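You operate a simulated robot arm through the tools that you are given. There is no shell and no other tool. Be economical: measure what you need, move in short steps, check, and stop when the job is done.

The job below is to be done with a simulated robot arm. You get a single attempt, and the scene is never put back.

Task
Dock the orange headset pack, switch on, dial the channel that it shows and set the volume to HI.
Fine: use slot two; don't press LINK; leave the other packs alone.

Only the result counts: the job must be done as asked and must still hold three seconds after the hand-in. Knocking over, shifting, dropping, spilling or breaking anything else fails it.

Robot
A 7-joint arm with a two-finger parallel gripper, fixed in place. Base frame: the origin is at the foot of the arm, x ahead of it, y to its left, z up; the work surface is at about z = 86. Lengths are in cm, angles in degrees, forces in N, time in s.
With the tool pointing down near the work surface it reaches from about 30 to 70 cm from the base axis. Its first joint turns from -66.0 to 66.0 degrees. Payload 1.57 kg.
The tool frame sits at the grasp point between the pads (the TCP): z along the fingers, y along the line on which they close. The tips reach 3 cm beyond it. The gripper opens to 11 cm. The fingers are 2.4 cm wide and 1.2 cm thick; the gripper's body (4.8 by 11.2 cm) begins 7.8 cm behind the TCP.
Orientation is that of the tool frame in the base frame, as a unit quaternion [w, x, y, z]. With the fingers straight down and closing along the base's y, the tool's x points along the base's -x, its y along +y and its z along -z.

Tools
- The arm moves only by the tool jog_arm. Its argument "increments" is text: rows parted by semicolons, each of 7 numbers parted by spaces: the opening in per cent of the stroke, from 0 (shut) to 100 (fully open), then the shift along the tool's x, y, z in cm, then the turn, a rotation vector about the tool's x, y, z in degrees. In form: grip tx ty tz rx ry rz; .... A call has 1 to 20 rows; each row is the pose to reach, as a shift and turn from the pose commanded when the call began, along the tool's axes at that moment. Each row takes 0.2 s and may step no farther than 5 cm and 8.6 degrees from the row before; otherwise, or with a gripper value out of range, the whole call is refused. Where a pose cannot be reached the arm comes as near as it can. A force on the tool above 60 N (or 10 N above the force at the start of the call, whichever is more), or a blocked arm, ends the call early, and 0.2 s more pass. The fingers move at their own pace (about 10.8 cm/s each) and stop on an object; they squeeze with about 37 N. The grip force told is the motor's: it shows also when the fingers shut on nothing. Time passes only in rows, and 0.2 s behind the last, so rows that repeat a pose let the fingers close. The reply holds the time, the measured pose of the TCP, the force on the tool along the base axes, the opening and the grip force, in the units named above and with some noise.
- Cameras (640 x 400 px; columns grow to the right, rows downward): "scene" is fixed at [15.34, -37.04, 142.88]; the picture's right is [0.86, -0.51, 0.00], its down [-0.22, -0.37, -0.90] and it looks along [0.46, 0.78, -0.43] (base axes); focal length 242 px, centre (320, 200). "wrist" rides on the gripper at [-3.6, 0, -8] in the tool frame; the picture's right is [0.00, -1.00, 0.00], its down [0.97, 0.00, -0.24] and it looks along [0.24, 0.00, 0.97] (tool axes); focal length 218 px, centre (320, 200).
- snapshot(camera): a new picture of that camera. The clock stands still meanwhile.
- pixel_to_xyz(camera, pixels): for up to 12 pixels [column, row] of the newest picture of that camera ("zoom" is the newest enlarged one), the place [x, y, z] in the base frame of the surface seen there, good to about 0.2 cm, but the place of the scene camera against the robot may be out by one fixed shift of up to 2.5 cm in any direction. The clock stands still meanwhile.
- inspect(camera, box): a new picture of the part [left, top, right, bottom] of that camera's present view, enlarged. The clock stands still meanwhile.
- hand_in(): hands the job in; it is judged then, once.

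Work in short steps. Measure before you move; look again where a grasp or a placing could have gone wrong, and mend it. You have 80 turns and 46 pictures in all, those below and enlarged ones among them. Open the gripper and draw the arm clear of the work before you hand the job in, unless the task says otherwise; then end with one line.

The tools are called after "Request:" as a command line: name --argument value ..., lists and objects as JSON in quotes. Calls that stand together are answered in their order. jog_arm: Moves the arm, as the interface text tells. Its arguments: {"type":"object","properties":{"increments":{"type":"string"}},"required":["increments"]} The other tools are called the same way: snapshot (camera) takes a picture; pixel_to_xyz (camera, pixels) gives the place of the surface under pixels of a picture; inspect (camera, box) takes an enlarged picture of a part of a camera's view; hand_in () hands the job in.

At the start:

```text
t: 0.0
position: [40.12, 14.4, 125.89]
orientation: [0.0, 0.0, 1.0, 0.0]
ft_force: [-0.2, -0.2, 0.2]
width: 10.98
gripper_force: 0.1
```

scene: 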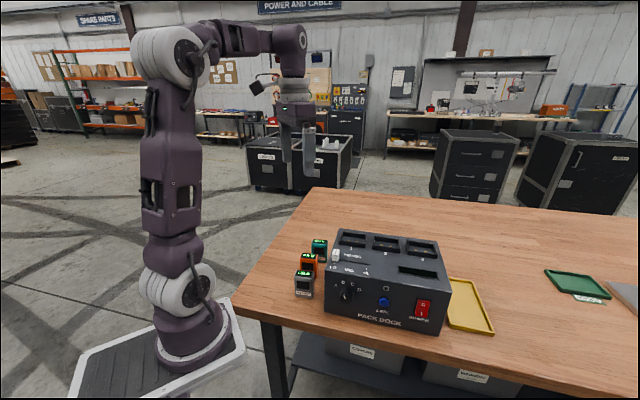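
wrist: 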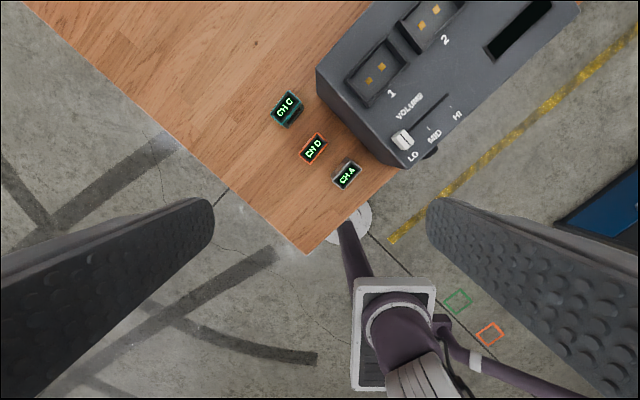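

The packs stand left of the dock (wrist image: orange at (313,148)). I'll zoom in on the dock and the packs.

Request:
inspect --camera "scene" --box '[280, 215, 480, 340]'

Request:
inspect --camera "wrist" --box '[250, 0, 570, 200]'

```text
3.20 times, centred on (380, 278) of scene
```

zoom: 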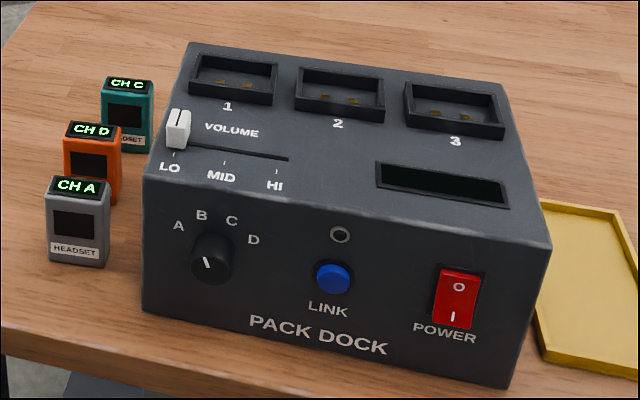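

```text
2.00 times, centred on (410, 100) of wrist
```

zoom: 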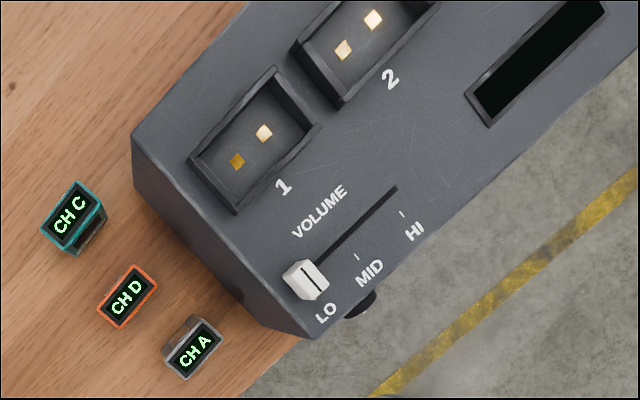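

The orange pack shows CH D, and slot 2 is empty. Now I'll measure packs, slots and slider with the wrist camera, and the front panel with the scene camera.

Request:
pixel_to_xyz --camera "zoom" --pixels '[[126, 297], [97, 309], [134, 265], [158, 285], [120, 327], [72, 214], [192, 350], [305, 275], [396, 190], [344, 50], [373, 20], [340, 100]]'

Request:
pixel_to_xyz --camera "scene" --pixels '[[309, 255], [346, 294], [384, 301], [423, 304], [423, 314], [335, 256], [340, 232], [445, 280], [327, 315], [438, 333], [385, 243], [423, 309]]'

Request:
inspect --camera "scene" --box '[325, 275, 389, 315]'

```text
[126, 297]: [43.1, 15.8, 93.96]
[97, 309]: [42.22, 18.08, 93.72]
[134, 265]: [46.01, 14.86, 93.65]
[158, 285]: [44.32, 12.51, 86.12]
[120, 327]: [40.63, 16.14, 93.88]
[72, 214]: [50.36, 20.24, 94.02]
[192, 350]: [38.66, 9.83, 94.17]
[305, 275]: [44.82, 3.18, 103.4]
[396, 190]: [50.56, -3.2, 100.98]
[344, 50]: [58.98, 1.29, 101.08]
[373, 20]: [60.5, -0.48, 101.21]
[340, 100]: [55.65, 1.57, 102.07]
```

```text
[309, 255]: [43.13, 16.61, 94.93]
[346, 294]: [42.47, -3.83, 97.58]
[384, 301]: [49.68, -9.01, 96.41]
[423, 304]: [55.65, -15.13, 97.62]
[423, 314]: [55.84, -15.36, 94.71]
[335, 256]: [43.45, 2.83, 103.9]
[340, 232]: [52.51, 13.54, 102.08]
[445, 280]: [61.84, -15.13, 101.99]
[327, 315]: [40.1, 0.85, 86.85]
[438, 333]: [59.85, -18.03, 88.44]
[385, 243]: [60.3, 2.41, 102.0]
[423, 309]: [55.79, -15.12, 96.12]
```

```text
10.00 times, centred on (357, 295) of scene
```

zoom: 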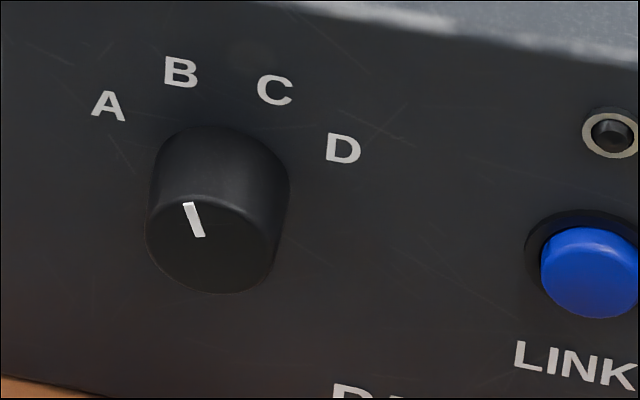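

The knob pointer seems to point between A and B in this oblique view. I'll measure label and knob points, plus dock features for aligning the scene camera with the wrist camera.

Request:
pixel_to_xyz --camera "zoom" --pixels '[[108, 106], [181, 72], [275, 90], [343, 149], [187, 205], [201, 235], [212, 247], [150, 235], [270, 260], [588, 270], [140, 170], [205, 290]]'

Request:
inspect --camera "wrist" --box '[260, 60, 420, 200]'

```text
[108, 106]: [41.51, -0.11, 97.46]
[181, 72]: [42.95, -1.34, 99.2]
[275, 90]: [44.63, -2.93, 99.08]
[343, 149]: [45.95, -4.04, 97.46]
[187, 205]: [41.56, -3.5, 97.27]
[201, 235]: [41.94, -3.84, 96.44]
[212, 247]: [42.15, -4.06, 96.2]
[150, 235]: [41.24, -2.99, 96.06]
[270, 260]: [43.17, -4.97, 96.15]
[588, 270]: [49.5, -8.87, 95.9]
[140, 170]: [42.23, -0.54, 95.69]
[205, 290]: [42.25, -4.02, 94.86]
```

```text
2.86 times, centred on (340, 130) of wrist
```

zoom: 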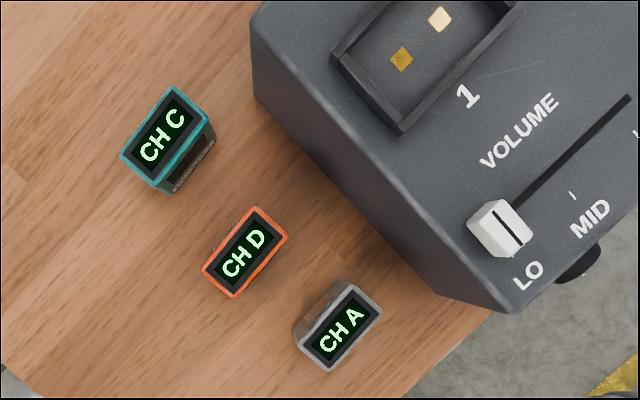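

Next I calibrate the scene camera's shift: measuring labels "1", LO and MID in the wrist zoom here, and the same ones in a scene zoom.

Request:
pixel_to_xyz --camera "zoom" --pixels '[[467, 97], [528, 275], [590, 217], [628, 98], [499, 228], [202, 264], [256, 208], [287, 237], [235, 296], [244, 252], [338, 325], [165, 136]]'

Request:
inspect --camera "scene" --box '[320, 225, 416, 285]'

```text
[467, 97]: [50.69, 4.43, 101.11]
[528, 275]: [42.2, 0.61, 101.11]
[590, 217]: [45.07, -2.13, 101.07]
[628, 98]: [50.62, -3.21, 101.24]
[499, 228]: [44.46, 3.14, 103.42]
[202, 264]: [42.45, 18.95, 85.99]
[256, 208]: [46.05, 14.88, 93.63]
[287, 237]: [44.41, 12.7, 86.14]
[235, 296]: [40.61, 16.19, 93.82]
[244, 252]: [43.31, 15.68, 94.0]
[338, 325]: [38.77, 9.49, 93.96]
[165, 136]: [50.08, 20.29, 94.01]
```

```text
6.67 times, centred on (368, 255) of scene
```

zoom: 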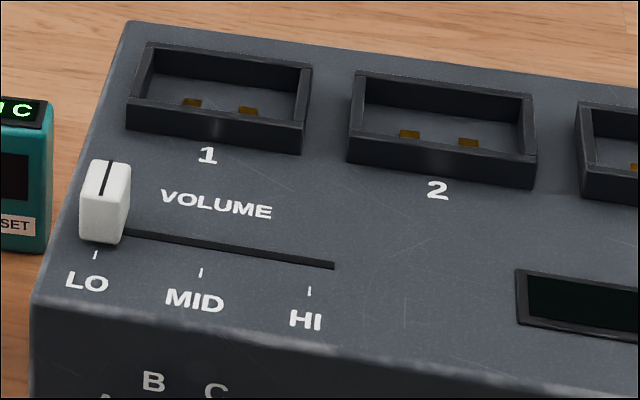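

Request:
pixel_to_xyz --camera "zoom" --pixels '[[208, 155], [87, 282], [195, 299], [438, 190], [305, 320], [310, 290], [95, 255], [355, 78], [535, 97], [530, 182], [350, 155], [202, 272]]'

```text
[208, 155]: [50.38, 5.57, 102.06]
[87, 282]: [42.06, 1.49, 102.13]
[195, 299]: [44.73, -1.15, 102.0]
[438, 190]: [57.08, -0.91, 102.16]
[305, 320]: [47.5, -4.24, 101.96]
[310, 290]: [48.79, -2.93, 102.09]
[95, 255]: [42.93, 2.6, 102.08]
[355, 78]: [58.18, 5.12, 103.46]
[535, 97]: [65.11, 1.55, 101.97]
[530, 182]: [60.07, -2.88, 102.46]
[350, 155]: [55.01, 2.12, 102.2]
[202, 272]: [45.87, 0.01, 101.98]
```

The scene camera reads about (-0.26, +1.0, +0.97) off. Dock's long direction is u≈-43.5°, the orange pack is centred near (43.3, 15.7), top z≈94. I move above it, turning 46.5° so the fingers close along its long side.

Request:
jog_arm --increments "80 -0.5 0.2 3 0 0 -7.75; 80 -1 0.4 6 0 0 -15.5; 80 -1.6 0.6 9 0 0 -23.25; 80 -2.1 0.9 12 0 0 -31; 80 -2.7 1.1 15 0 0 -38.75; 80 -3.2 1.3 17.5 0 0 -46.5; 80 -3.2 1.3 17.5 0 0 -46.5"

Request:
snapshot --camera "wrist"

```text
t: 1.6
position: [43.36, 15.51, 108.47]
orientation: [0.0, -0.396, 0.918, 0.0]
ft_force: [-0.5, -0.8, -0.4]
width: 8.81
gripper_force: 0.1
```

```text
38 pictures are left
```

wrist: 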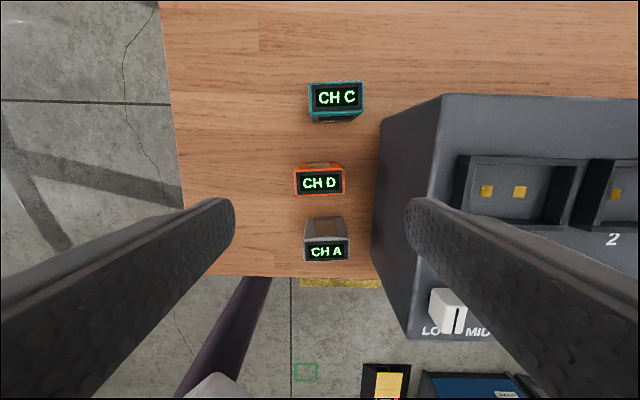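

The pack edges line up with the image. I measure the orange top's edges.

Request:
pixel_to_xyz --camera "wrist" --pixels '[[297, 181], [341, 179], [319, 171], [319, 192], [319, 182], [298, 191], [342, 190], [480, 191], [520, 191], [470, 160], [580, 165], [447, 300]]'

Request:
inspect --camera "wrist" --box '[280, 150, 360, 200]'

```text
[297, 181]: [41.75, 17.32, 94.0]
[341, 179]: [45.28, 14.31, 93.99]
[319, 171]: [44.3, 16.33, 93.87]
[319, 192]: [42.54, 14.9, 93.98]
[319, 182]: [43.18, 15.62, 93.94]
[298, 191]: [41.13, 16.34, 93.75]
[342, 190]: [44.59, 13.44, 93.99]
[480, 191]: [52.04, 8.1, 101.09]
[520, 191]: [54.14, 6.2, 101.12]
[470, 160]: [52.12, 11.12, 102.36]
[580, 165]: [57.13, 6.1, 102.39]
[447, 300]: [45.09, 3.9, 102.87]
```

```text
8.00 times, centred on (320, 175) of wrist
```

zoom: 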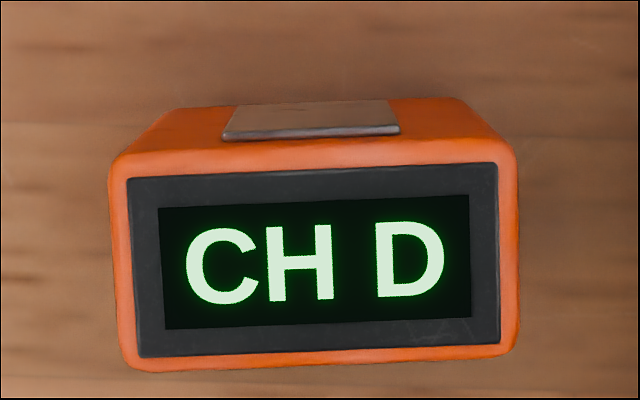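

The pack carries a belt clip on its back, so its facing must be kept (front stays front). It is centred within 0.2 cm of the TCP and about 1.7° turned; I descend to z≈91.5 and close.

Request:
jog_arm --increments "80 0 0.15 4 0 0 -1.7; 80 0 0.15 8 0 0 -1.7; 80 0 0.15 12 0 0 -1.7; 80 0 0.15 15 0 0 -1.7; 80 0 0.15 16.9 0 0 -1.7; 30 0 0.15 16.9 0 0 -1.7; 30 0 0.15 16.9 0 0 -1.7; 30 0 0.15 16.9 0 0 -1.7"

```text
t: 3.4
position: [43.17, 15.7, 91.54]
orientation: [-0.001, -0.408, 0.913, 0.0]
ft_force: [-0.9, -0.4, 0.2]
width: 5.35
gripper_force: 37.0
```

Gripped at 5.35 cm. I lift straight up.

Request:
jog_arm --increments "30 0 0 -4.5 0 0 0; 30 0 0 -9 0 0 0; 30 0 0 -13.5 0 0 0; 30 0 0 -18 0 0 0; 30 0 0 -22.5 0 0 0; 30 0 0 -25 0 0 0; 30 0 0 -25 0 0 0"

```text
t: 5.0
position: [43.44, 15.71, 116.72]
orientation: [-0.001, -0.408, 0.913, 0.0]
ft_force: [0.7, 0.0, -1.7]
width: 5.35
gripper_force: 37.1
```

Lift held. I carry it to just in front of slot 2, so the wrist camera can see the slot past the pack.

Request:
jog_arm --increments "30 1 -4.4 0 0 0 0; 30 2 -8.8 0 0 0 0; 30 3 -13.2 0 0 0 0; 30 4 -17.6 0 0 0 0; 30 5.4 -22.1 0 0 0 0; 30 5.4 -22.1 0 0 0 0"

Request:
snapshot --camera "wrist"

```text
t: 6.4
position: [56.15, -3.06, 116.67]
orientation: [0.0, -0.409, 0.913, 0.0]
ft_force: [-0.8, 0.0, -1.8]
width: 5.36
gripper_force: 37.0
```

```text
36 pictures are left
```

wrist: 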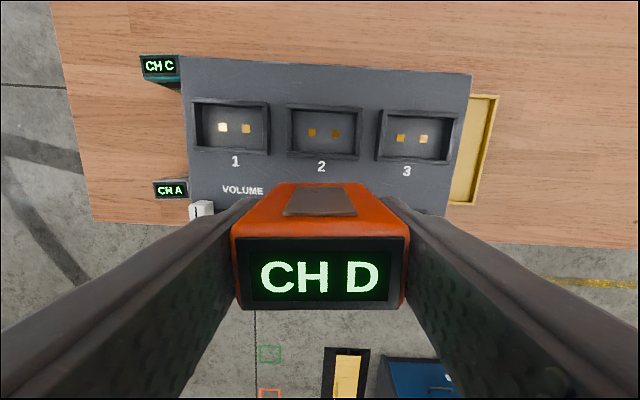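

Slot 2 is fully visible at (325,132). I zoom in for its edges.

Request:
inspect --camera "wrist" --box '[277, 95, 373, 155]'

Request:
pixel_to_xyz --camera "zoom" --pixels '[[320, 250]]'

```text
6.67 times, centred on (325, 125) of wrist
```

zoom: 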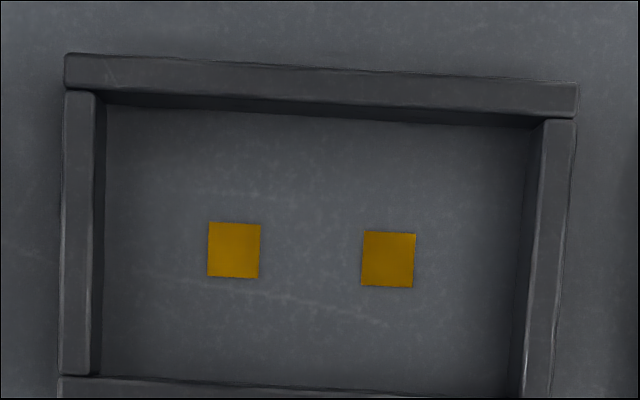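

```text
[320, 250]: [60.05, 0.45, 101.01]
```

Request:
pixel_to_xyz --camera "zoom" --pixels '[[78, 230], [558, 230], [320, 85], [320, 392], [234, 250], [388, 259], [107, 240], [518, 250], [315, 118], [305, 378], [72, 72], [568, 100]]'

Request:
inspect --camera "wrist" --box '[270, 90, 382, 160]'

Request:
inspect --camera "wrist" --box '[224, 175, 416, 315]'

```text
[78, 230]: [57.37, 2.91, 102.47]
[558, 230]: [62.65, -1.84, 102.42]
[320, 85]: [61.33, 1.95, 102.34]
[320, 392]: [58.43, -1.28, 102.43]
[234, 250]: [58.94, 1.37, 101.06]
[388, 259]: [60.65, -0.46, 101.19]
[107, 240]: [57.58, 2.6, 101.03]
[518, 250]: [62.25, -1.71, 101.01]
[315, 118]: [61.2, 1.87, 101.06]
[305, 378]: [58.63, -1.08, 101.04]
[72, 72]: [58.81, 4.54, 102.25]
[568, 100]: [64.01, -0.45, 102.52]
```

```text
5.71 times, centred on (326, 125) of wrist
```

zoom: 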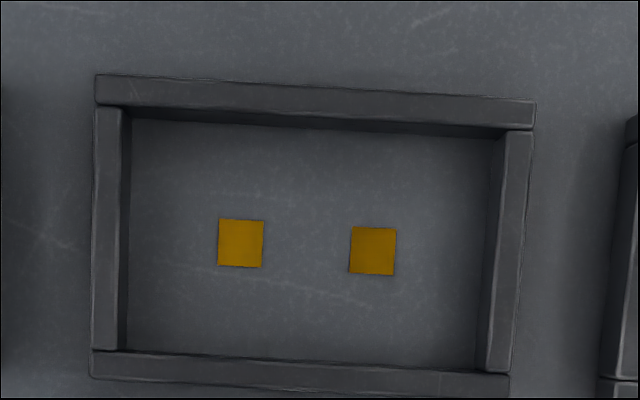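

```text
2.86 times, centred on (320, 245) of wrist
```

zoom: 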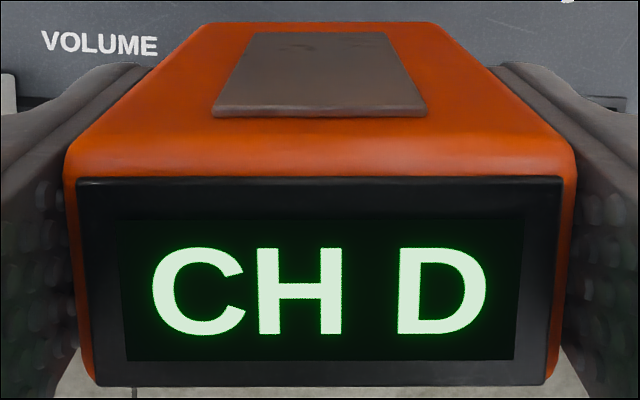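

The pack sits square in the grip; the slot centre is ≈(59.93, 0.43), with the dock at −45.0°. I check the pack's extents relative to the TCP.

Request:
pixel_to_xyz --camera "zoom" --pixels '[[320, 170], [320, 383], [320, 280], [320, 108], [320, 60], [320, 150], [150, 120], [85, 280], [560, 280]]'

```text
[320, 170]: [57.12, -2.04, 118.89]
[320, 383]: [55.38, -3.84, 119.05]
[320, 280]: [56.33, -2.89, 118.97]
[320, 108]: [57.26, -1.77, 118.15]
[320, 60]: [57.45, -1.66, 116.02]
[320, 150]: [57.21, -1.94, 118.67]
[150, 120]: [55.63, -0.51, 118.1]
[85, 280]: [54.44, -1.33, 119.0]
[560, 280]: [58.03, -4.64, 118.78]
```

The pack's body plus clip spans about −1.1 to +1.9 along n from the TCP, so I aim the TCP at (59.72, 0.22), turn +3.2°, and come down to just above the rim first.

Request:
jog_arm --increments "30 -2.4 -0.25 0 0 0 1.6; 30 -4.82 -0.47 0 0 0 3.2; 30 -4.82 -0.47 3 0 0 3.2; 30 -4.82 -0.47 6 0 0 3.2; 30 -4.82 -0.47 7.4 0 0 3.2; 30 -4.82 -0.47 7.4 0 0 3.2"

Request:
snapshot --camera "wrist"

Request:
inspect --camera "scene" --box '[320, 205, 448, 285]'

```text
t: 7.8
position: [59.64, 0.37, 109.06]
orientation: [0.001, -0.383, 0.924, 0.001]
ft_force: [-0.2, 0.0, -1.7]
width: 5.35
gripper_force: 37.4
```

```text
32 pictures are left
```

wrist: 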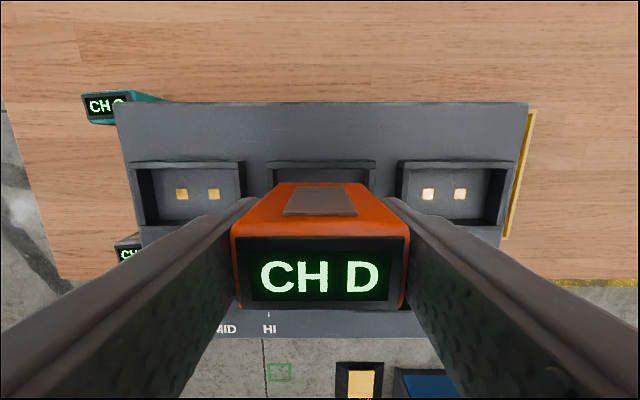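

```text
5.00 times, centred on (384, 245) of scene
```

zoom: 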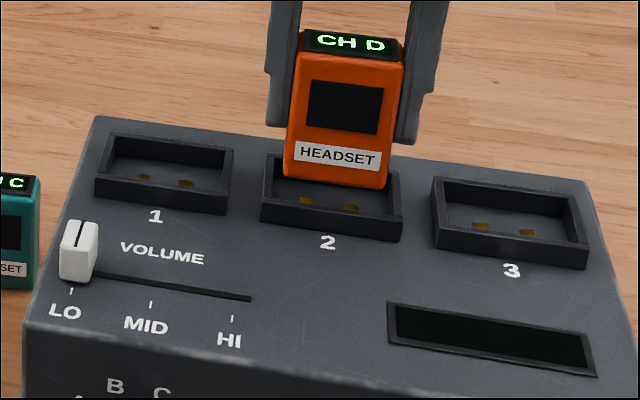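

Aligned over slot 2. I lower the pack into the collar in small steps.

Request:
jog_arm --increments "30 0 -0.12 0.8 0 0 0; 30 0 -0.12 1.5 0 0 0; 30 0 -0.12 2 0 0 0; 30 0 -0.12 2.3 0 0 0; 30 0 -0.12 2.3 0 0 0"

Request:
inspect --camera "scene" --box '[320, 205, 448, 285]'

```text
t: 9.0
position: [59.73, 0.15, 106.75]
orientation: [0.0, -0.383, 0.924, -0.002]
ft_force: [0.2, -0.9, -1.1]
width: 5.36
gripper_force: 36.5
```

```text
5.00 times, centred on (384, 245) of scene
```

zoom: 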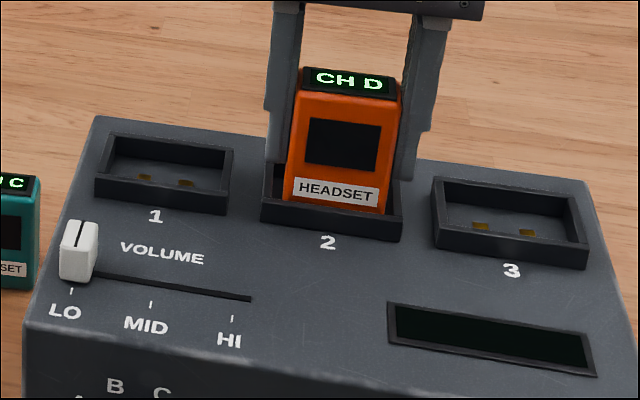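

It is inside the collar. I lower gently until contact.

Request:
jog_arm --increments "30 0 0 0.1 0 0 0; 30 0 0 0.2 0 0 0; 30 0 0 0.2 0 0 0"

```text
t: 9.8
position: [59.74, 0.2, 106.6]
orientation: [0.0, -0.383, 0.924, -0.001]
ft_force: [-0.4, 0.5, 3.6]
width: 5.37
gripper_force: 37.1
```

Contact reached (+5 N). I release and back straight up.

Request:
jog_arm --increments "30 0 0 0.08 0 0 0; 62 0 0 0.05 0 0 0; 62 0 0 0.05 0 0 0; 70 0 0 0 0 0 0; 70 0 0 -3 0 0 0; 70 0 0 -7 0 0 0; 70 0 0 -11 0 0 0; 70 0 0 -11 0 0 0"

Request:
inspect --camera "scene" --box '[320, 205, 448, 285]'

Request:
snapshot --camera "wrist"

```text
t: 11.6
position: [59.79, 0.1, 117.56]
orientation: [-0.001, -0.383, 0.924, 0.001]
ft_force: [0.0, 0.9, 0.1]
width: 7.71
gripper_force: 0.1
```

```text
5.00 times, centred on (384, 245) of scene
```

zoom: 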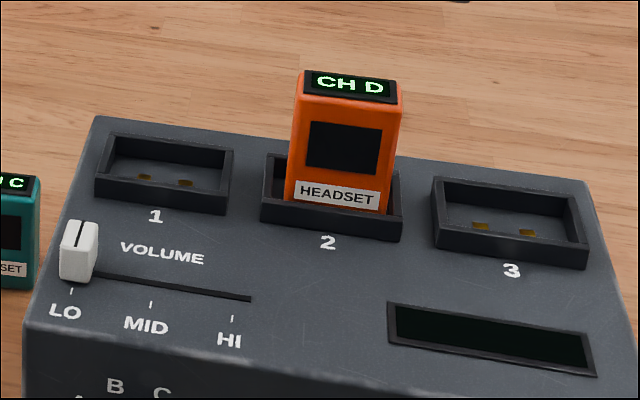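

```text
28 pictures are left
```

wrist: 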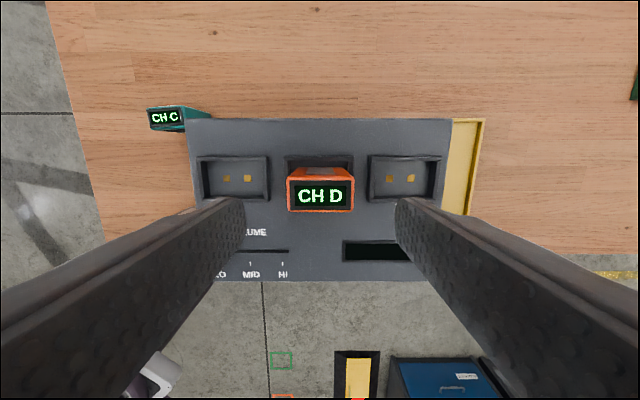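

The pack is seated in slot 2. Next the volume slider at about (44.6, 3.1): I move over it at height and look.

Request:
jog_arm --increments "50 2.2 3.2 0 0 0 0; 50 4.3 6.4 0 0 0 0; 45 6.5 9.6 0 0 0 0; 40 8.6 12.87 0 0 0 0; 40 8.6 12.87 3 0 0 0; 40 8.6 12.87 3 0 0 0"

Request:
snapshot --camera "wrist"

```text
t: 13.0
position: [44.53, 3.18, 114.61]
orientation: [-0.001, -0.382, 0.924, 0.001]
ft_force: [-0.3, 0.2, 0.0]
width: 4.39
gripper_force: 0.0
```

```text
27 pictures are left
```

wrist: 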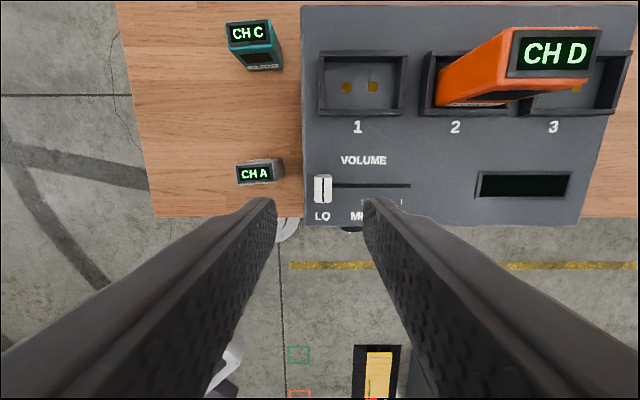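

Request:
pixel_to_xyz --camera "wrist" --pixels '[[323, 188], [316, 180], [330, 180], [323, 178], [323, 198], [410, 185], [340, 185], [401, 202]]'

Request:
inspect --camera "wrist" --box '[300, 160, 428, 240]'

```text
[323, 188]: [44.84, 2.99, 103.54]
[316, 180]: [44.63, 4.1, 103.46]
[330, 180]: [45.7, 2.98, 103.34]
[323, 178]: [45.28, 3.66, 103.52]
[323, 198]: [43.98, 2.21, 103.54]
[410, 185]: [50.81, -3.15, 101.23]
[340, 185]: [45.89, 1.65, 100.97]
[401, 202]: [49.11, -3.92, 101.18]
```

```text
5.00 times, centred on (364, 200) of wrist
```

zoom: 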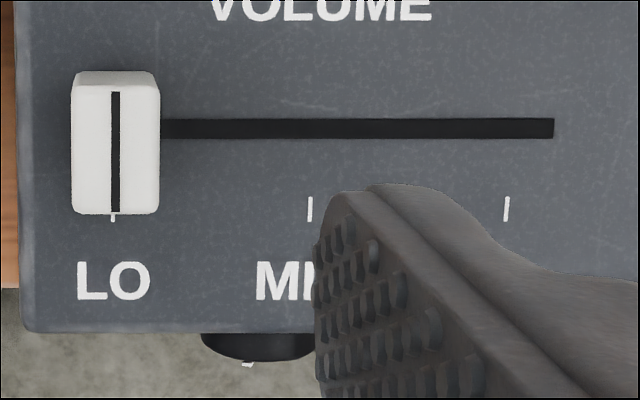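

The slider's centre is 0.32 cm toward +u of the TCP. I descend around it and grip.

Request:
jog_arm --increments "40 0 -0.32 4 0 0 0; 40 0 -0.32 8 0 0 0; 40 0 -0.32 9.6 0 0 0; 40 0 -0.32 9.6 0 0 0; 0 0 -0.32 9.6 0 0 0; 0 0 -0.32 9.6 0 0 0; 0 0 -0.32 9.6 0 0 0"

```text
t: 14.6
position: [44.78, 2.97, 104.84]
orientation: [0.001, -0.382, 0.924, 0.0]
ft_force: [-0.3, 0.4, -6.7]
width: 1.5
gripper_force: 30.5
```

Gripped (1.5 cm wide). I slide it about 8 cm toward HI in small steps.

Request:
jog_arm --increments "0 0 -0.8 0 0 0 0; 0 0 -1.6 0 0 0 0; 0 0 -2.4 0 0 0 0; 0 0 -3.2 0 0 0 0; 0 0 -4 0 0 0 0; 0 0 -4.8 0 0 0 0; 0 0 -5.6 0 0 0 0; 0 0 -6.4 0 0 0 0; 0 0 -7.2 0 0 0 0; 0 0 -7.7 0 0 0 0; 0 0 -8 0 0 0 0; 0 0 -8 0 0 0 0"

Request:
inspect --camera "scene" --box '[320, 225, 416, 285]'

```text
t: 17.2
position: [50.44, -2.74, 104.89]
orientation: [-0.001, -0.382, 0.924, 0.001]
ft_force: [-8.6, -7.3, -8.7]
width: 1.5
gripper_force: 31.1
```

```text
6.67 times, centred on (368, 255) of scene
```

zoom: 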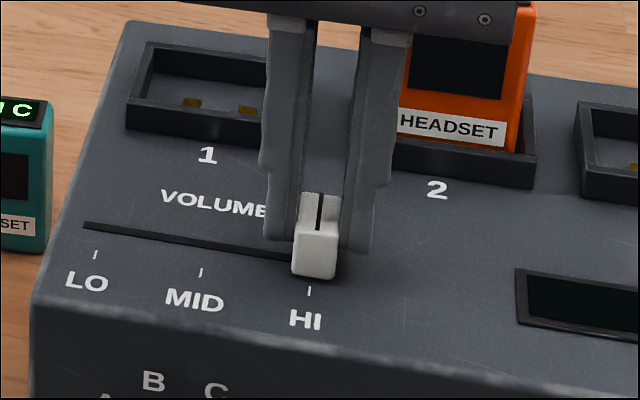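

The slider is at the HI tick. I release and lift off.

Request:
jog_arm --increments "30 0 -8 0 0 0 0; 30 0 -8 0 0 0 0; 30 0 -8 -4 0 0 0; 30 0 -8 -8 0 0 0; 30 0 -8 -12 0 0 0; 30 0 -8 -12 0 0 0"

Request:
snapshot --camera "wrist"

```text
refused: row 1 steps farther than a row can; nothing moved
```

```text
24 pictures are left
```

wrist: 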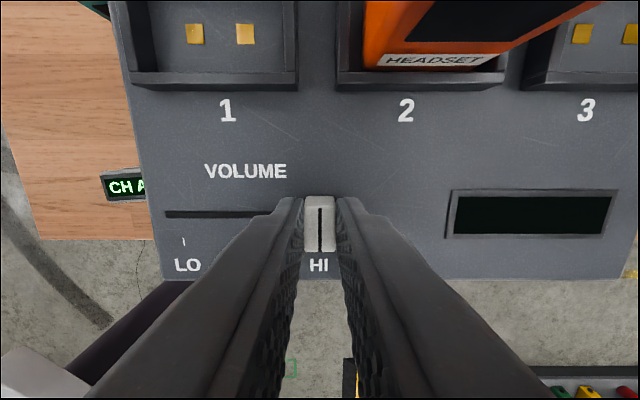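

The shifts count from the current pose, so I redo the release without the sideways offset.

Request:
jog_arm --increments "30 0 0 0 0 0 0; 30 0 0 0 0 0 0; 30 0 0 -4 0 0 0; 30 0 0 -8 0 0 0; 30 0 0 -12 0 0 0; 30 0 0 -12 0 0 0"

Request:
inspect --camera "wrist" --box '[220, 120, 380, 220]'

Request:
inspect --camera "scene" --box '[400, 285, 448, 330]'

```text
t: 18.6
position: [50.35, -2.72, 116.97]
orientation: [0.0, -0.383, 0.924, -0.001]
ft_force: [-0.2, 0.5, -1.2]
width: 3.3
gripper_force: 0.1
```

```text
4.00 times, centred on (300, 170) of wrist
```

zoom: 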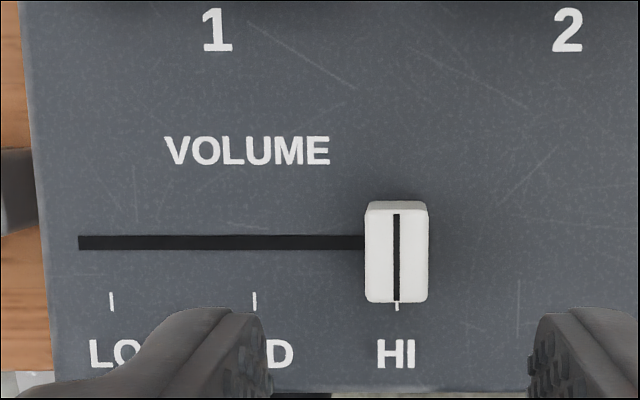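

```text
8.89 times, centred on (424, 308) of scene
```

zoom: 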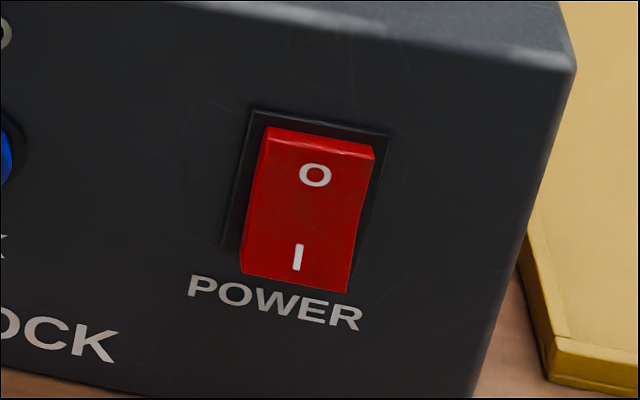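

Slider lines up exactly with the HI tick. The rocker's lower "I" half sticks out (off); I'll measure rocker, LINK and knob again, and retreat in front of the dock.

Request:
pixel_to_xyz --camera "zoom" --pixels '[[315, 175], [298, 258], [298, 280], [320, 135], [262, 255], [340, 265], [450, 200], [180, 200], [10, 150]]'

Request:
jog_arm --increments "0 3 -2.7 0 0 0 0; 0 6 -5.4 0 0 0 0; 0 9 -8.1 0 0 0 0; 0 12 -10.8 0 0 0 0; 0 14.7 -13.5 0 0 0 0; 0 14.7 -13.5 2 0 -8 0; 0 14.7 -13.5 4 0 -16 0; 0 14.7 -13.5 6 0 -24 0; 0 14.7 -13.5 8 0 -32 0; 0 14.7 -13.5 10 0 -40 0; 0 14.7 -13.5 10 0 -40 0"

```text
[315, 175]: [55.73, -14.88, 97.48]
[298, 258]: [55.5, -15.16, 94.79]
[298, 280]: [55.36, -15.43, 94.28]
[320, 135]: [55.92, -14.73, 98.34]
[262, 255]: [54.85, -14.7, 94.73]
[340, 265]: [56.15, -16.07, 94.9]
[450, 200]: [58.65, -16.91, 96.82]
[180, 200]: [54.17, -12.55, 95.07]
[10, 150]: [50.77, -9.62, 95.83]
```

```text
t: 21.0
position: [49.55, -22.78, 107.03]
orientation: [0.318, -0.359, 0.868, 0.131]
ft_force: [0.1, -0.7, 0.0]
width: 0.0
gripper_force: 20.4
```

Retreat and tilt of 40° went fine. I continue to a horizontal tool while lowering to z≈94 (I-half true position ≈(55.8,-16.2,93.8)).

Request:
jog_arm --increments "0 1.35 0 1.6 0 -8 0; 0 2.7 0 3.2 0 -16 0; 0 4.05 0 4.8 0 -24 0; 0 5.4 0 6.4 0 -32 0; 0 6.75 0 8 0 -40 0; 0 7.7 0 9.2 0 -46 0; 0 8.36 0 9.96 0 -50 0; 0 8.36 0 9.96 0 -50 0"

Request:
snapshot --camera "wrist"

Request:
snapshot --camera "scene"

```text
t: 22.8
position: [49.65, -22.72, 94.01]
orientation: [0.654, -0.27, 0.653, 0.27]
ft_force: [-0.2, -0.4, 0.1]
width: 0.0
gripper_force: 20.6
```

```text
21 pictures are left
```

wrist: 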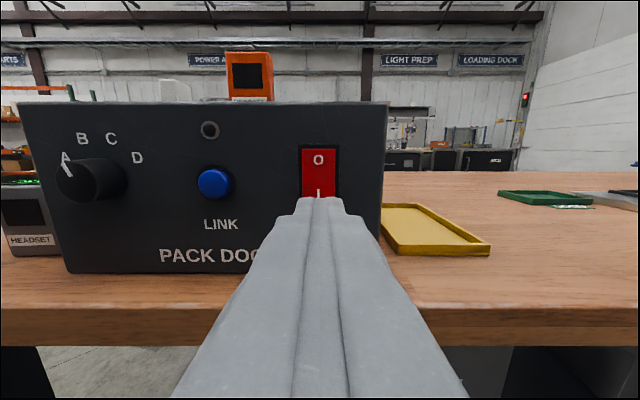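

```text
20 pictures are left
```

scene: 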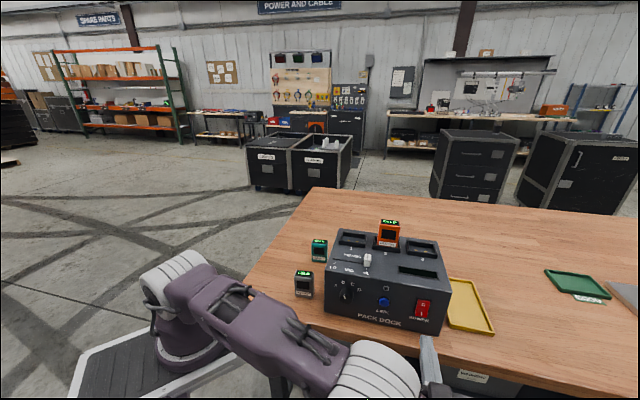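

Horizontal pose reached. I measure the rocker and knob with the wrist camera.

Request:
pixel_to_xyz --camera "wrist" --pixels '[[318, 160], [318, 192], [303, 190], [335, 190], [350, 200], [270, 170], [215, 184], [90, 182], [65, 157], [137, 158], [82, 138], [111, 139]]'

Request:
inspect --camera "wrist" --box '[40, 115, 168, 215]'

```text
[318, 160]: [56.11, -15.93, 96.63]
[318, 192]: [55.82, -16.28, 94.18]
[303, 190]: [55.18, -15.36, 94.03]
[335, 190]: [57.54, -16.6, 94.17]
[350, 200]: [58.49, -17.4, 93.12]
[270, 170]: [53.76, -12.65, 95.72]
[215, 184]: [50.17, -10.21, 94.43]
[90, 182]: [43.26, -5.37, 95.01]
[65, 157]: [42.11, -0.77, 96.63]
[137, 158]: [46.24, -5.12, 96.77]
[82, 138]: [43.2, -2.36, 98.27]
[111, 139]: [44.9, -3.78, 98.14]
```

```text
4.00 times, centred on (104, 165) of wrist
```

zoom: 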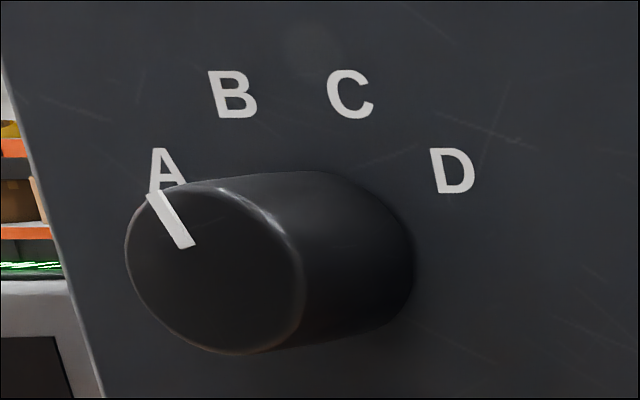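

The fingertips are aligned within 0.2 cm of the "I" half (n=27.96, tips at 22.04). I lower 0.5 cm, approach and press gradually.

Request:
jog_arm --increments "0 0.5 0.19 2.5 0 0 0; 0 0.5 0.19 5 0 0 0; 0 0.5 0.19 5.7 0 0 0; 0 0.5 0.19 6 0 0 0; 0 0.5 0.19 6.2 0 0 0; 0 0.5 0.19 6.4 0 0 0; 0 0.5 0.19 6.6 0 0 0"

Request:
inspect --camera "scene" --box '[400, 285, 448, 330]'

```text
t: 24.4
position: [53.66, -18.23, 93.39]
orientation: [0.653, -0.27, 0.655, 0.268]
ft_force: [-13.2, -10.2, 3.4]
width: 0.01
gripper_force: 20.9
stopped in row 7: the force on the tool passed its limit (the readings are from after the stop); the commanded pose is now the measured one
```

```text
8.89 times, centred on (424, 308) of scene
```

zoom: 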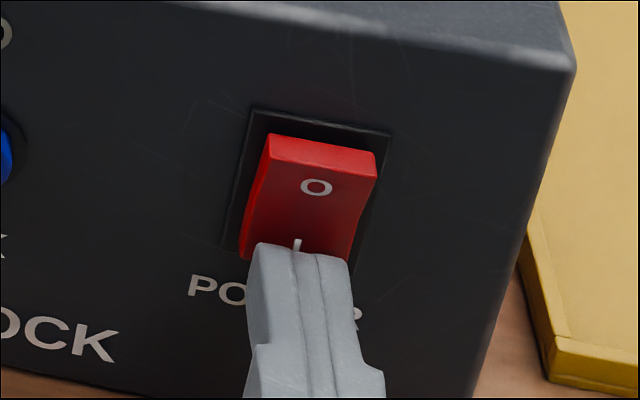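

The rocker flipped (O side now stands out). I back off and check it latched.

Request:
jog_arm --increments "0 0 0 -2 0 0 0; 0 0 0 -5 0 0 0; 0 0 0 -8 0 0 0; 0 0 0 -8 0 0 0"

Request:
inspect --camera "scene" --box '[320, 215, 464, 335]'

```text
t: 25.4
position: [48.33, -23.85, 93.43]
orientation: [0.652, -0.271, 0.655, 0.269]
ft_force: [0.6, 0.4, -0.7]
width: 0.01
gripper_force: 21.0
```

```text
3.33 times, centred on (392, 275) of scene
```

zoom: 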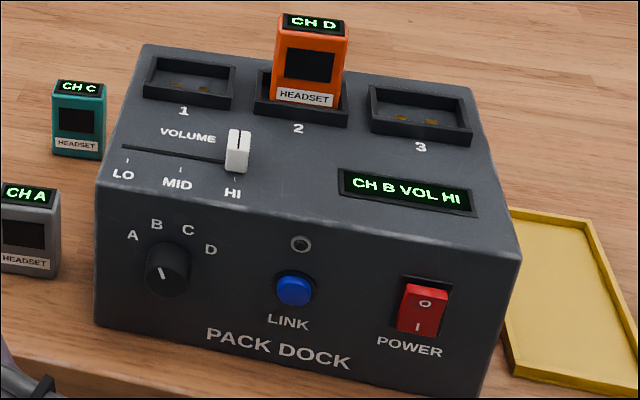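

Power is on and the display reads "CH B VOL HI", so the knob must go B→D clockwise. I move in front of the knob (axis at u=33.3, z≈95.0).

Request:
jog_arm --increments "20 -0.4 4.4 0 0 0 0; 40 -0.8 8.8 0 0 0 0; 45 -1.2 13.2 0 0 0 0; 45 -1.6 17.7 0 0 0 0; 45 -1.6 17.7 0 0 0 0"

Request:
snapshot --camera "wrist"

```text
t: 26.6
position: [40.47, -15.99, 95.57]
orientation: [0.652, -0.269, 0.655, 0.27]
ft_force: [0.2, -0.4, 0.0]
width: 4.94
gripper_force: 0.0
out of reach, approached as far as the arm can: row 3, 4, 5
```

```text
16 pictures are left
```

wrist: 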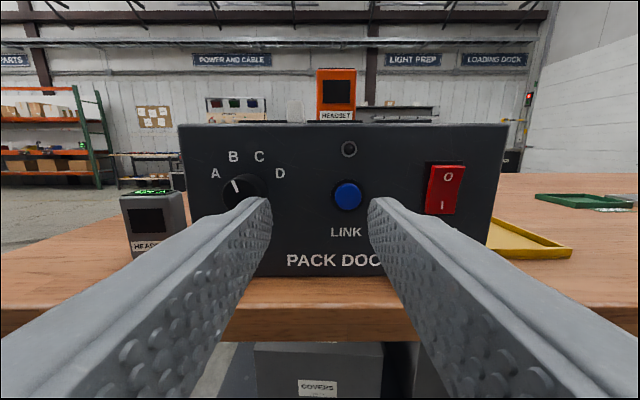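

That horizontal pose is too near the base to reach fully (stopped at u≈39.9). I'll instead approach the knob with the tool pitched 30° and rolled about the knob axis 30°, starting at a standoff.

Request:
jog_arm --increments "45 -0.6 0.4 0.2 -1.3 4.9 4.9; 45 -1.2 1.1 0.5 -2.6 9.8 9.8; 45 -1.8 1.9 0.9 -3.9 14.6 14.6; 45 -2.4 2.7 1.3 -5.2 19.5 19.5; 45 -2.9 3.5 1.7 -6.5 24.4 24.4; 45 -3.3 4.35 2.2 -7.85 29.3 29.3; 45 -3.3 4.35 2.2 -7.85 29.3 29.3"

Request:
snapshot --camera "wrist"

```text
t: 28.2
position: [39.08, -11.18, 98.85]
orientation: [0.36, -0.199, 0.824, 0.391]
ft_force: [1.1, 1.0, -0.3]
width: 4.93
gripper_force: 0.1
```

```text
15 pictures are left
```

wrist: 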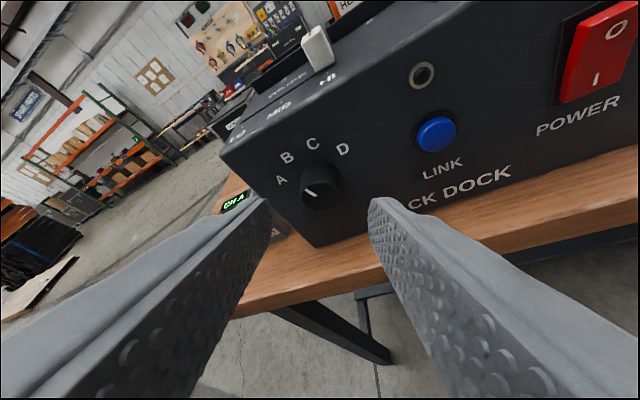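

Reached exactly, and the knob lies centred between the fingers at (321,186). I zoom on it and measure.

Request:
inspect --camera "wrist" --box '[262, 130, 374, 230]'

Request:
pixel_to_xyz --camera "wrist" --pixels '[[312, 190], [303, 187], [320, 195], [281, 180], [343, 149], [312, 144], [286, 158], [435, 132], [330, 175]]'

```text
4.00 times, centred on (318, 180) of wrist
```

zoom: 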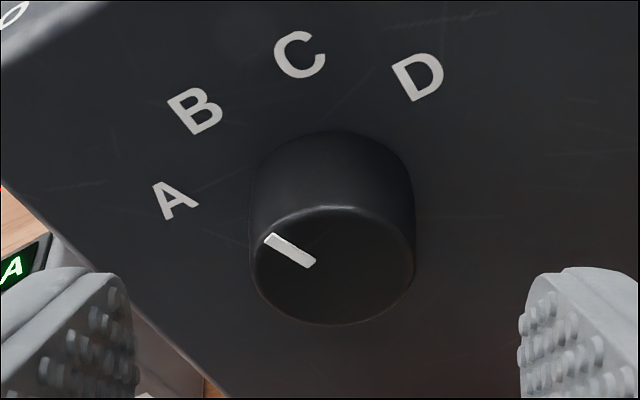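

```text
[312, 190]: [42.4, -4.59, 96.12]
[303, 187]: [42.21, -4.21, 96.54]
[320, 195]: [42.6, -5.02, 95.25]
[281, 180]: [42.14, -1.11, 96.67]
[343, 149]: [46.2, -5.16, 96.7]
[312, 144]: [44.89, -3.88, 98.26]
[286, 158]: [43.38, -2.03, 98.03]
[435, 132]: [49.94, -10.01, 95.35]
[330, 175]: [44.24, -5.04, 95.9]
```

Pointer ≈ −22° (B), D at +60°: about 80° clockwise. I advance 7 cm along the tool axis to straddle the knob.

Request:
jog_arm --increments "45 0 0 2.5 0 0 0; 45 0 0 5 0 0 0; 45 0 0 6.2 0 0 0; 45 0 0 6.9 0 0 0; 45 0 0 6.9 0 0 0"

Request:
snapshot --camera "wrist"

```text
t: 29.4
position: [42.18, -5.89, 95.74]
orientation: [0.361, -0.198, 0.824, 0.39]
ft_force: [-0.4, -0.5, -0.3]
width: 4.94
gripper_force: 0.0
```

```text
13 pictures are left
```

wrist: 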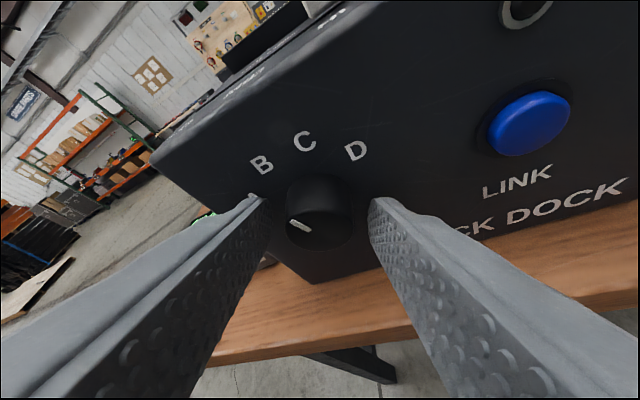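

The knob is between the pads. I close on it.

Request:
jog_arm --increments "10 0 0 0 0 0 0; 10 0 0 0 0 0 0; 10 0 0 0 0 0 0"

```text
t: 30.2
position: [42.22, -5.8, 95.71]
orientation: [0.361, -0.198, 0.824, 0.39]
ft_force: [-3.0, 4.2, 1.1]
width: 3.32
gripper_force: 41.5
```

Gripped at 3.3 cm. I turn 40° clockwise about the knob axis.

Request:
jog_arm --increments "10 0.008 -0.139 0.005 -4 0 6.93; 10 0.034 -0.276 0.019 -8 0 13.86; 10 0.075 -0.407 0.043 -12 0 20.8; 10 0.13 -0.53 0.076 -16 0 27.7; 10 0.203 -0.643 0.117 -20 0 34.6; 10 0.203 -0.643 0.117 -20 0 34.6"

Request:
inspect --camera "scene" --box '[320, 215, 464, 335]'

```text
t: 31.6
position: [42.3, -6.1, 95.4]
orientation: [0.189, -0.004, 0.766, 0.615]
ft_force: [-6.7, -3.0, 12.9]
width: 3.33
gripper_force: 40.8
```

```text
3.33 times, centred on (392, 275) of scene
```

zoom: 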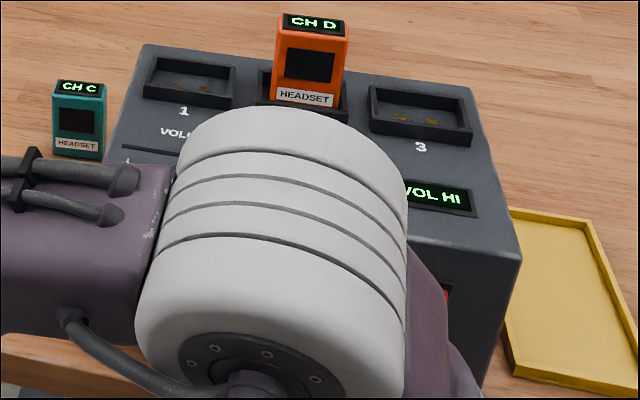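

The arm hides the display from the scene camera; I look with the wrist camera.

Request:
snapshot --camera "wrist"

```text
11 pictures are left
```

wrist: 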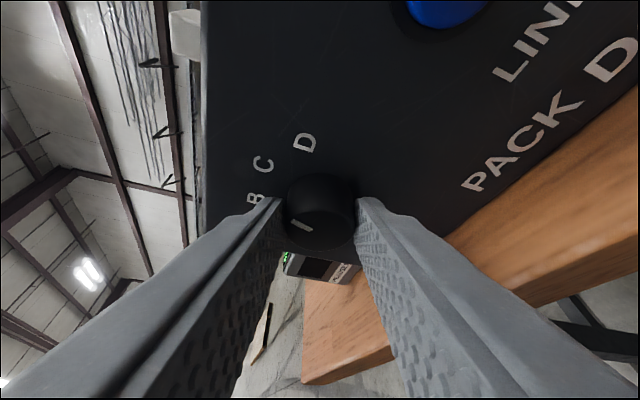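

The pointer stayed fixed relative to the fingers, so the knob turned with them. I turn 24° more.

Request:
jog_arm --increments "10 0.008 -0.139 0.005 -4 0 6.93; 10 0.034 -0.276 0.019 -8 0 13.86; 10 0.075 -0.407 0.043 -12 0 20.8; 10 0.075 -0.407 0.043 -12 0 20.8"

```text
t: 32.6
position: [42.45, -6.06, 94.82]
orientation: [0.074, 0.113, 0.685, 0.716]
ft_force: [-3.9, 0.9, 26.5]
width: 3.32
gripper_force: 41.3
```

Some vertical force built up (26 N), so I release, turn back 48° around the knob with open fingers, and regrip.

Request:
jog_arm --increments "45 0 0 0 0 0 0; 45 0 0 0 0 0 0; 45 0.008 0.139 0.005 4 0 -6.93; 45 0.034 0.276 0.019 8 0 -13.86; 45 0.075 0.407 0.043 12 0 -20.8; 45 0.13 0.53 0.076 16 0 -27.7; 45 0.203 0.643 0.117 20 0 -34.6; 45 0.287 0.743 0.165 24 0 -41.6; 45 0.287 0.743 0.165 24 0 -41.6"

Request:
snapshot --camera "wrist"

Request:
inspect --camera "scene" --box '[320, 215, 464, 335]'

```text
t: 34.6
position: [42.32, -5.92, 95.64]
orientation: [0.297, -0.124, 0.813, 0.486]
ft_force: [0.1, 0.0, -0.6]
width: 4.95
gripper_force: 0.0
```

```text
10 pictures are left
```

wrist: 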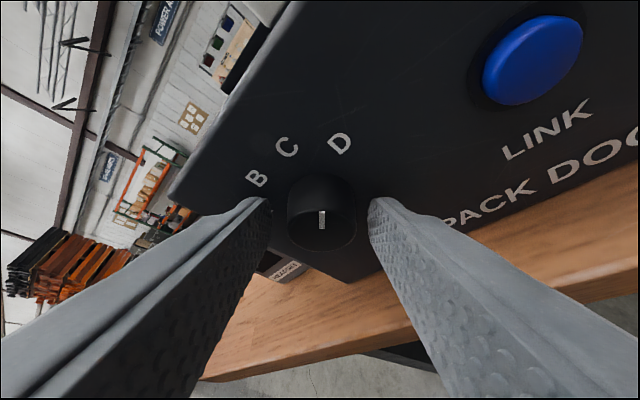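

```text
3.33 times, centred on (392, 275) of scene
```

zoom: 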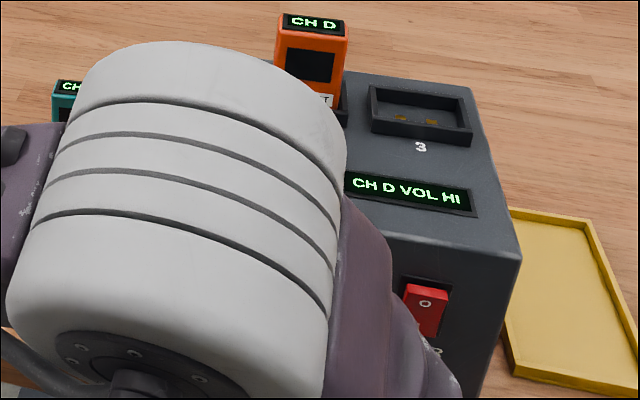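

The display reads CH D VOL HI, with the pointer ≈ +45°; I regrip and turn about 15° more to point squarely at D.

Request:
jog_arm --increments "10 0 0 0 0 0 0; 10 0 0 0 0 0 0; 10 0 0 0 0 0 0; 10 0.008 -0.139 0.005 -4 0 6.93; 10 0.03 -0.259 0.017 -7.5 0 13; 10 0.03 -0.259 0.017 -7.5 0 13; 45 0.03 -0.259 0.017 -7.5 0 13; 45 0.03 -0.259 0.017 -7.5 0 13"

Request:
inspect --camera "wrist" --box '[240, 120, 400, 260]'

```text
t: 36.4
position: [42.28, -6.06, 95.42]
orientation: [0.23, -0.049, 0.788, 0.569]
ft_force: [-0.3, -0.2, 0.3]
width: 4.93
gripper_force: 0.0
```

```text
2.86 times, centred on (320, 190) of wrist
```

zoom: 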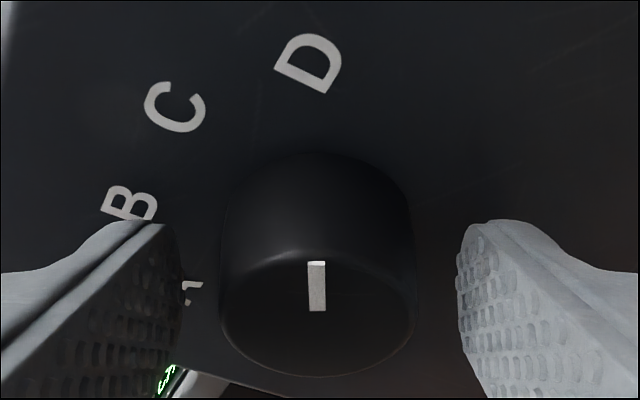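

The pointer lines up with D. I back out along the tool axis and raise the arm clear.

Request:
jog_arm --increments "45 0 0 -4 0 0 0; 45 0 0 -8 0 0 0; 45 0 0 -12 0 0 0; 45 -1.6 3.5 -13 0 0 0; 45 -3.3 7 -14 0 0 0; 45 -5 10.5 -15 0 0 0; 45 -5 10.5 -15 0 0 0"

Request:
snapshot --camera "scene"

Request:
snapshot --camera "wrist"

```text
t: 38.0
position: [38.54, -17.02, 110.42]
orientation: [0.23, -0.049, 0.788, 0.57]
ft_force: [-0.4, -0.8, 0.2]
width: 4.95
gripper_force: 0.0
```

```text
7 pictures are left
```

scene: 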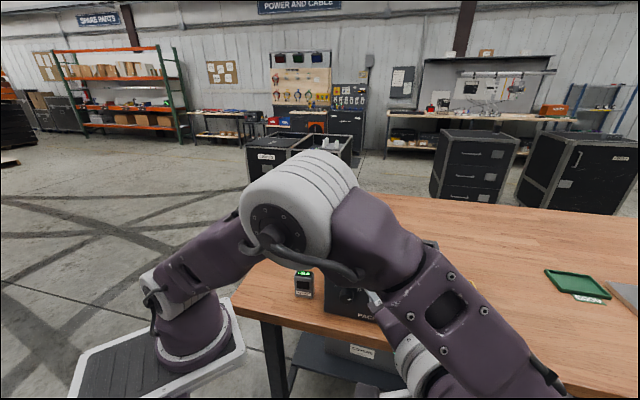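

```text
6 pictures are left
```

wrist: 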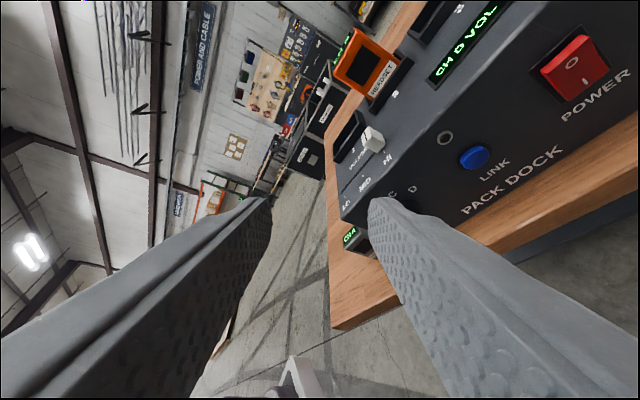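

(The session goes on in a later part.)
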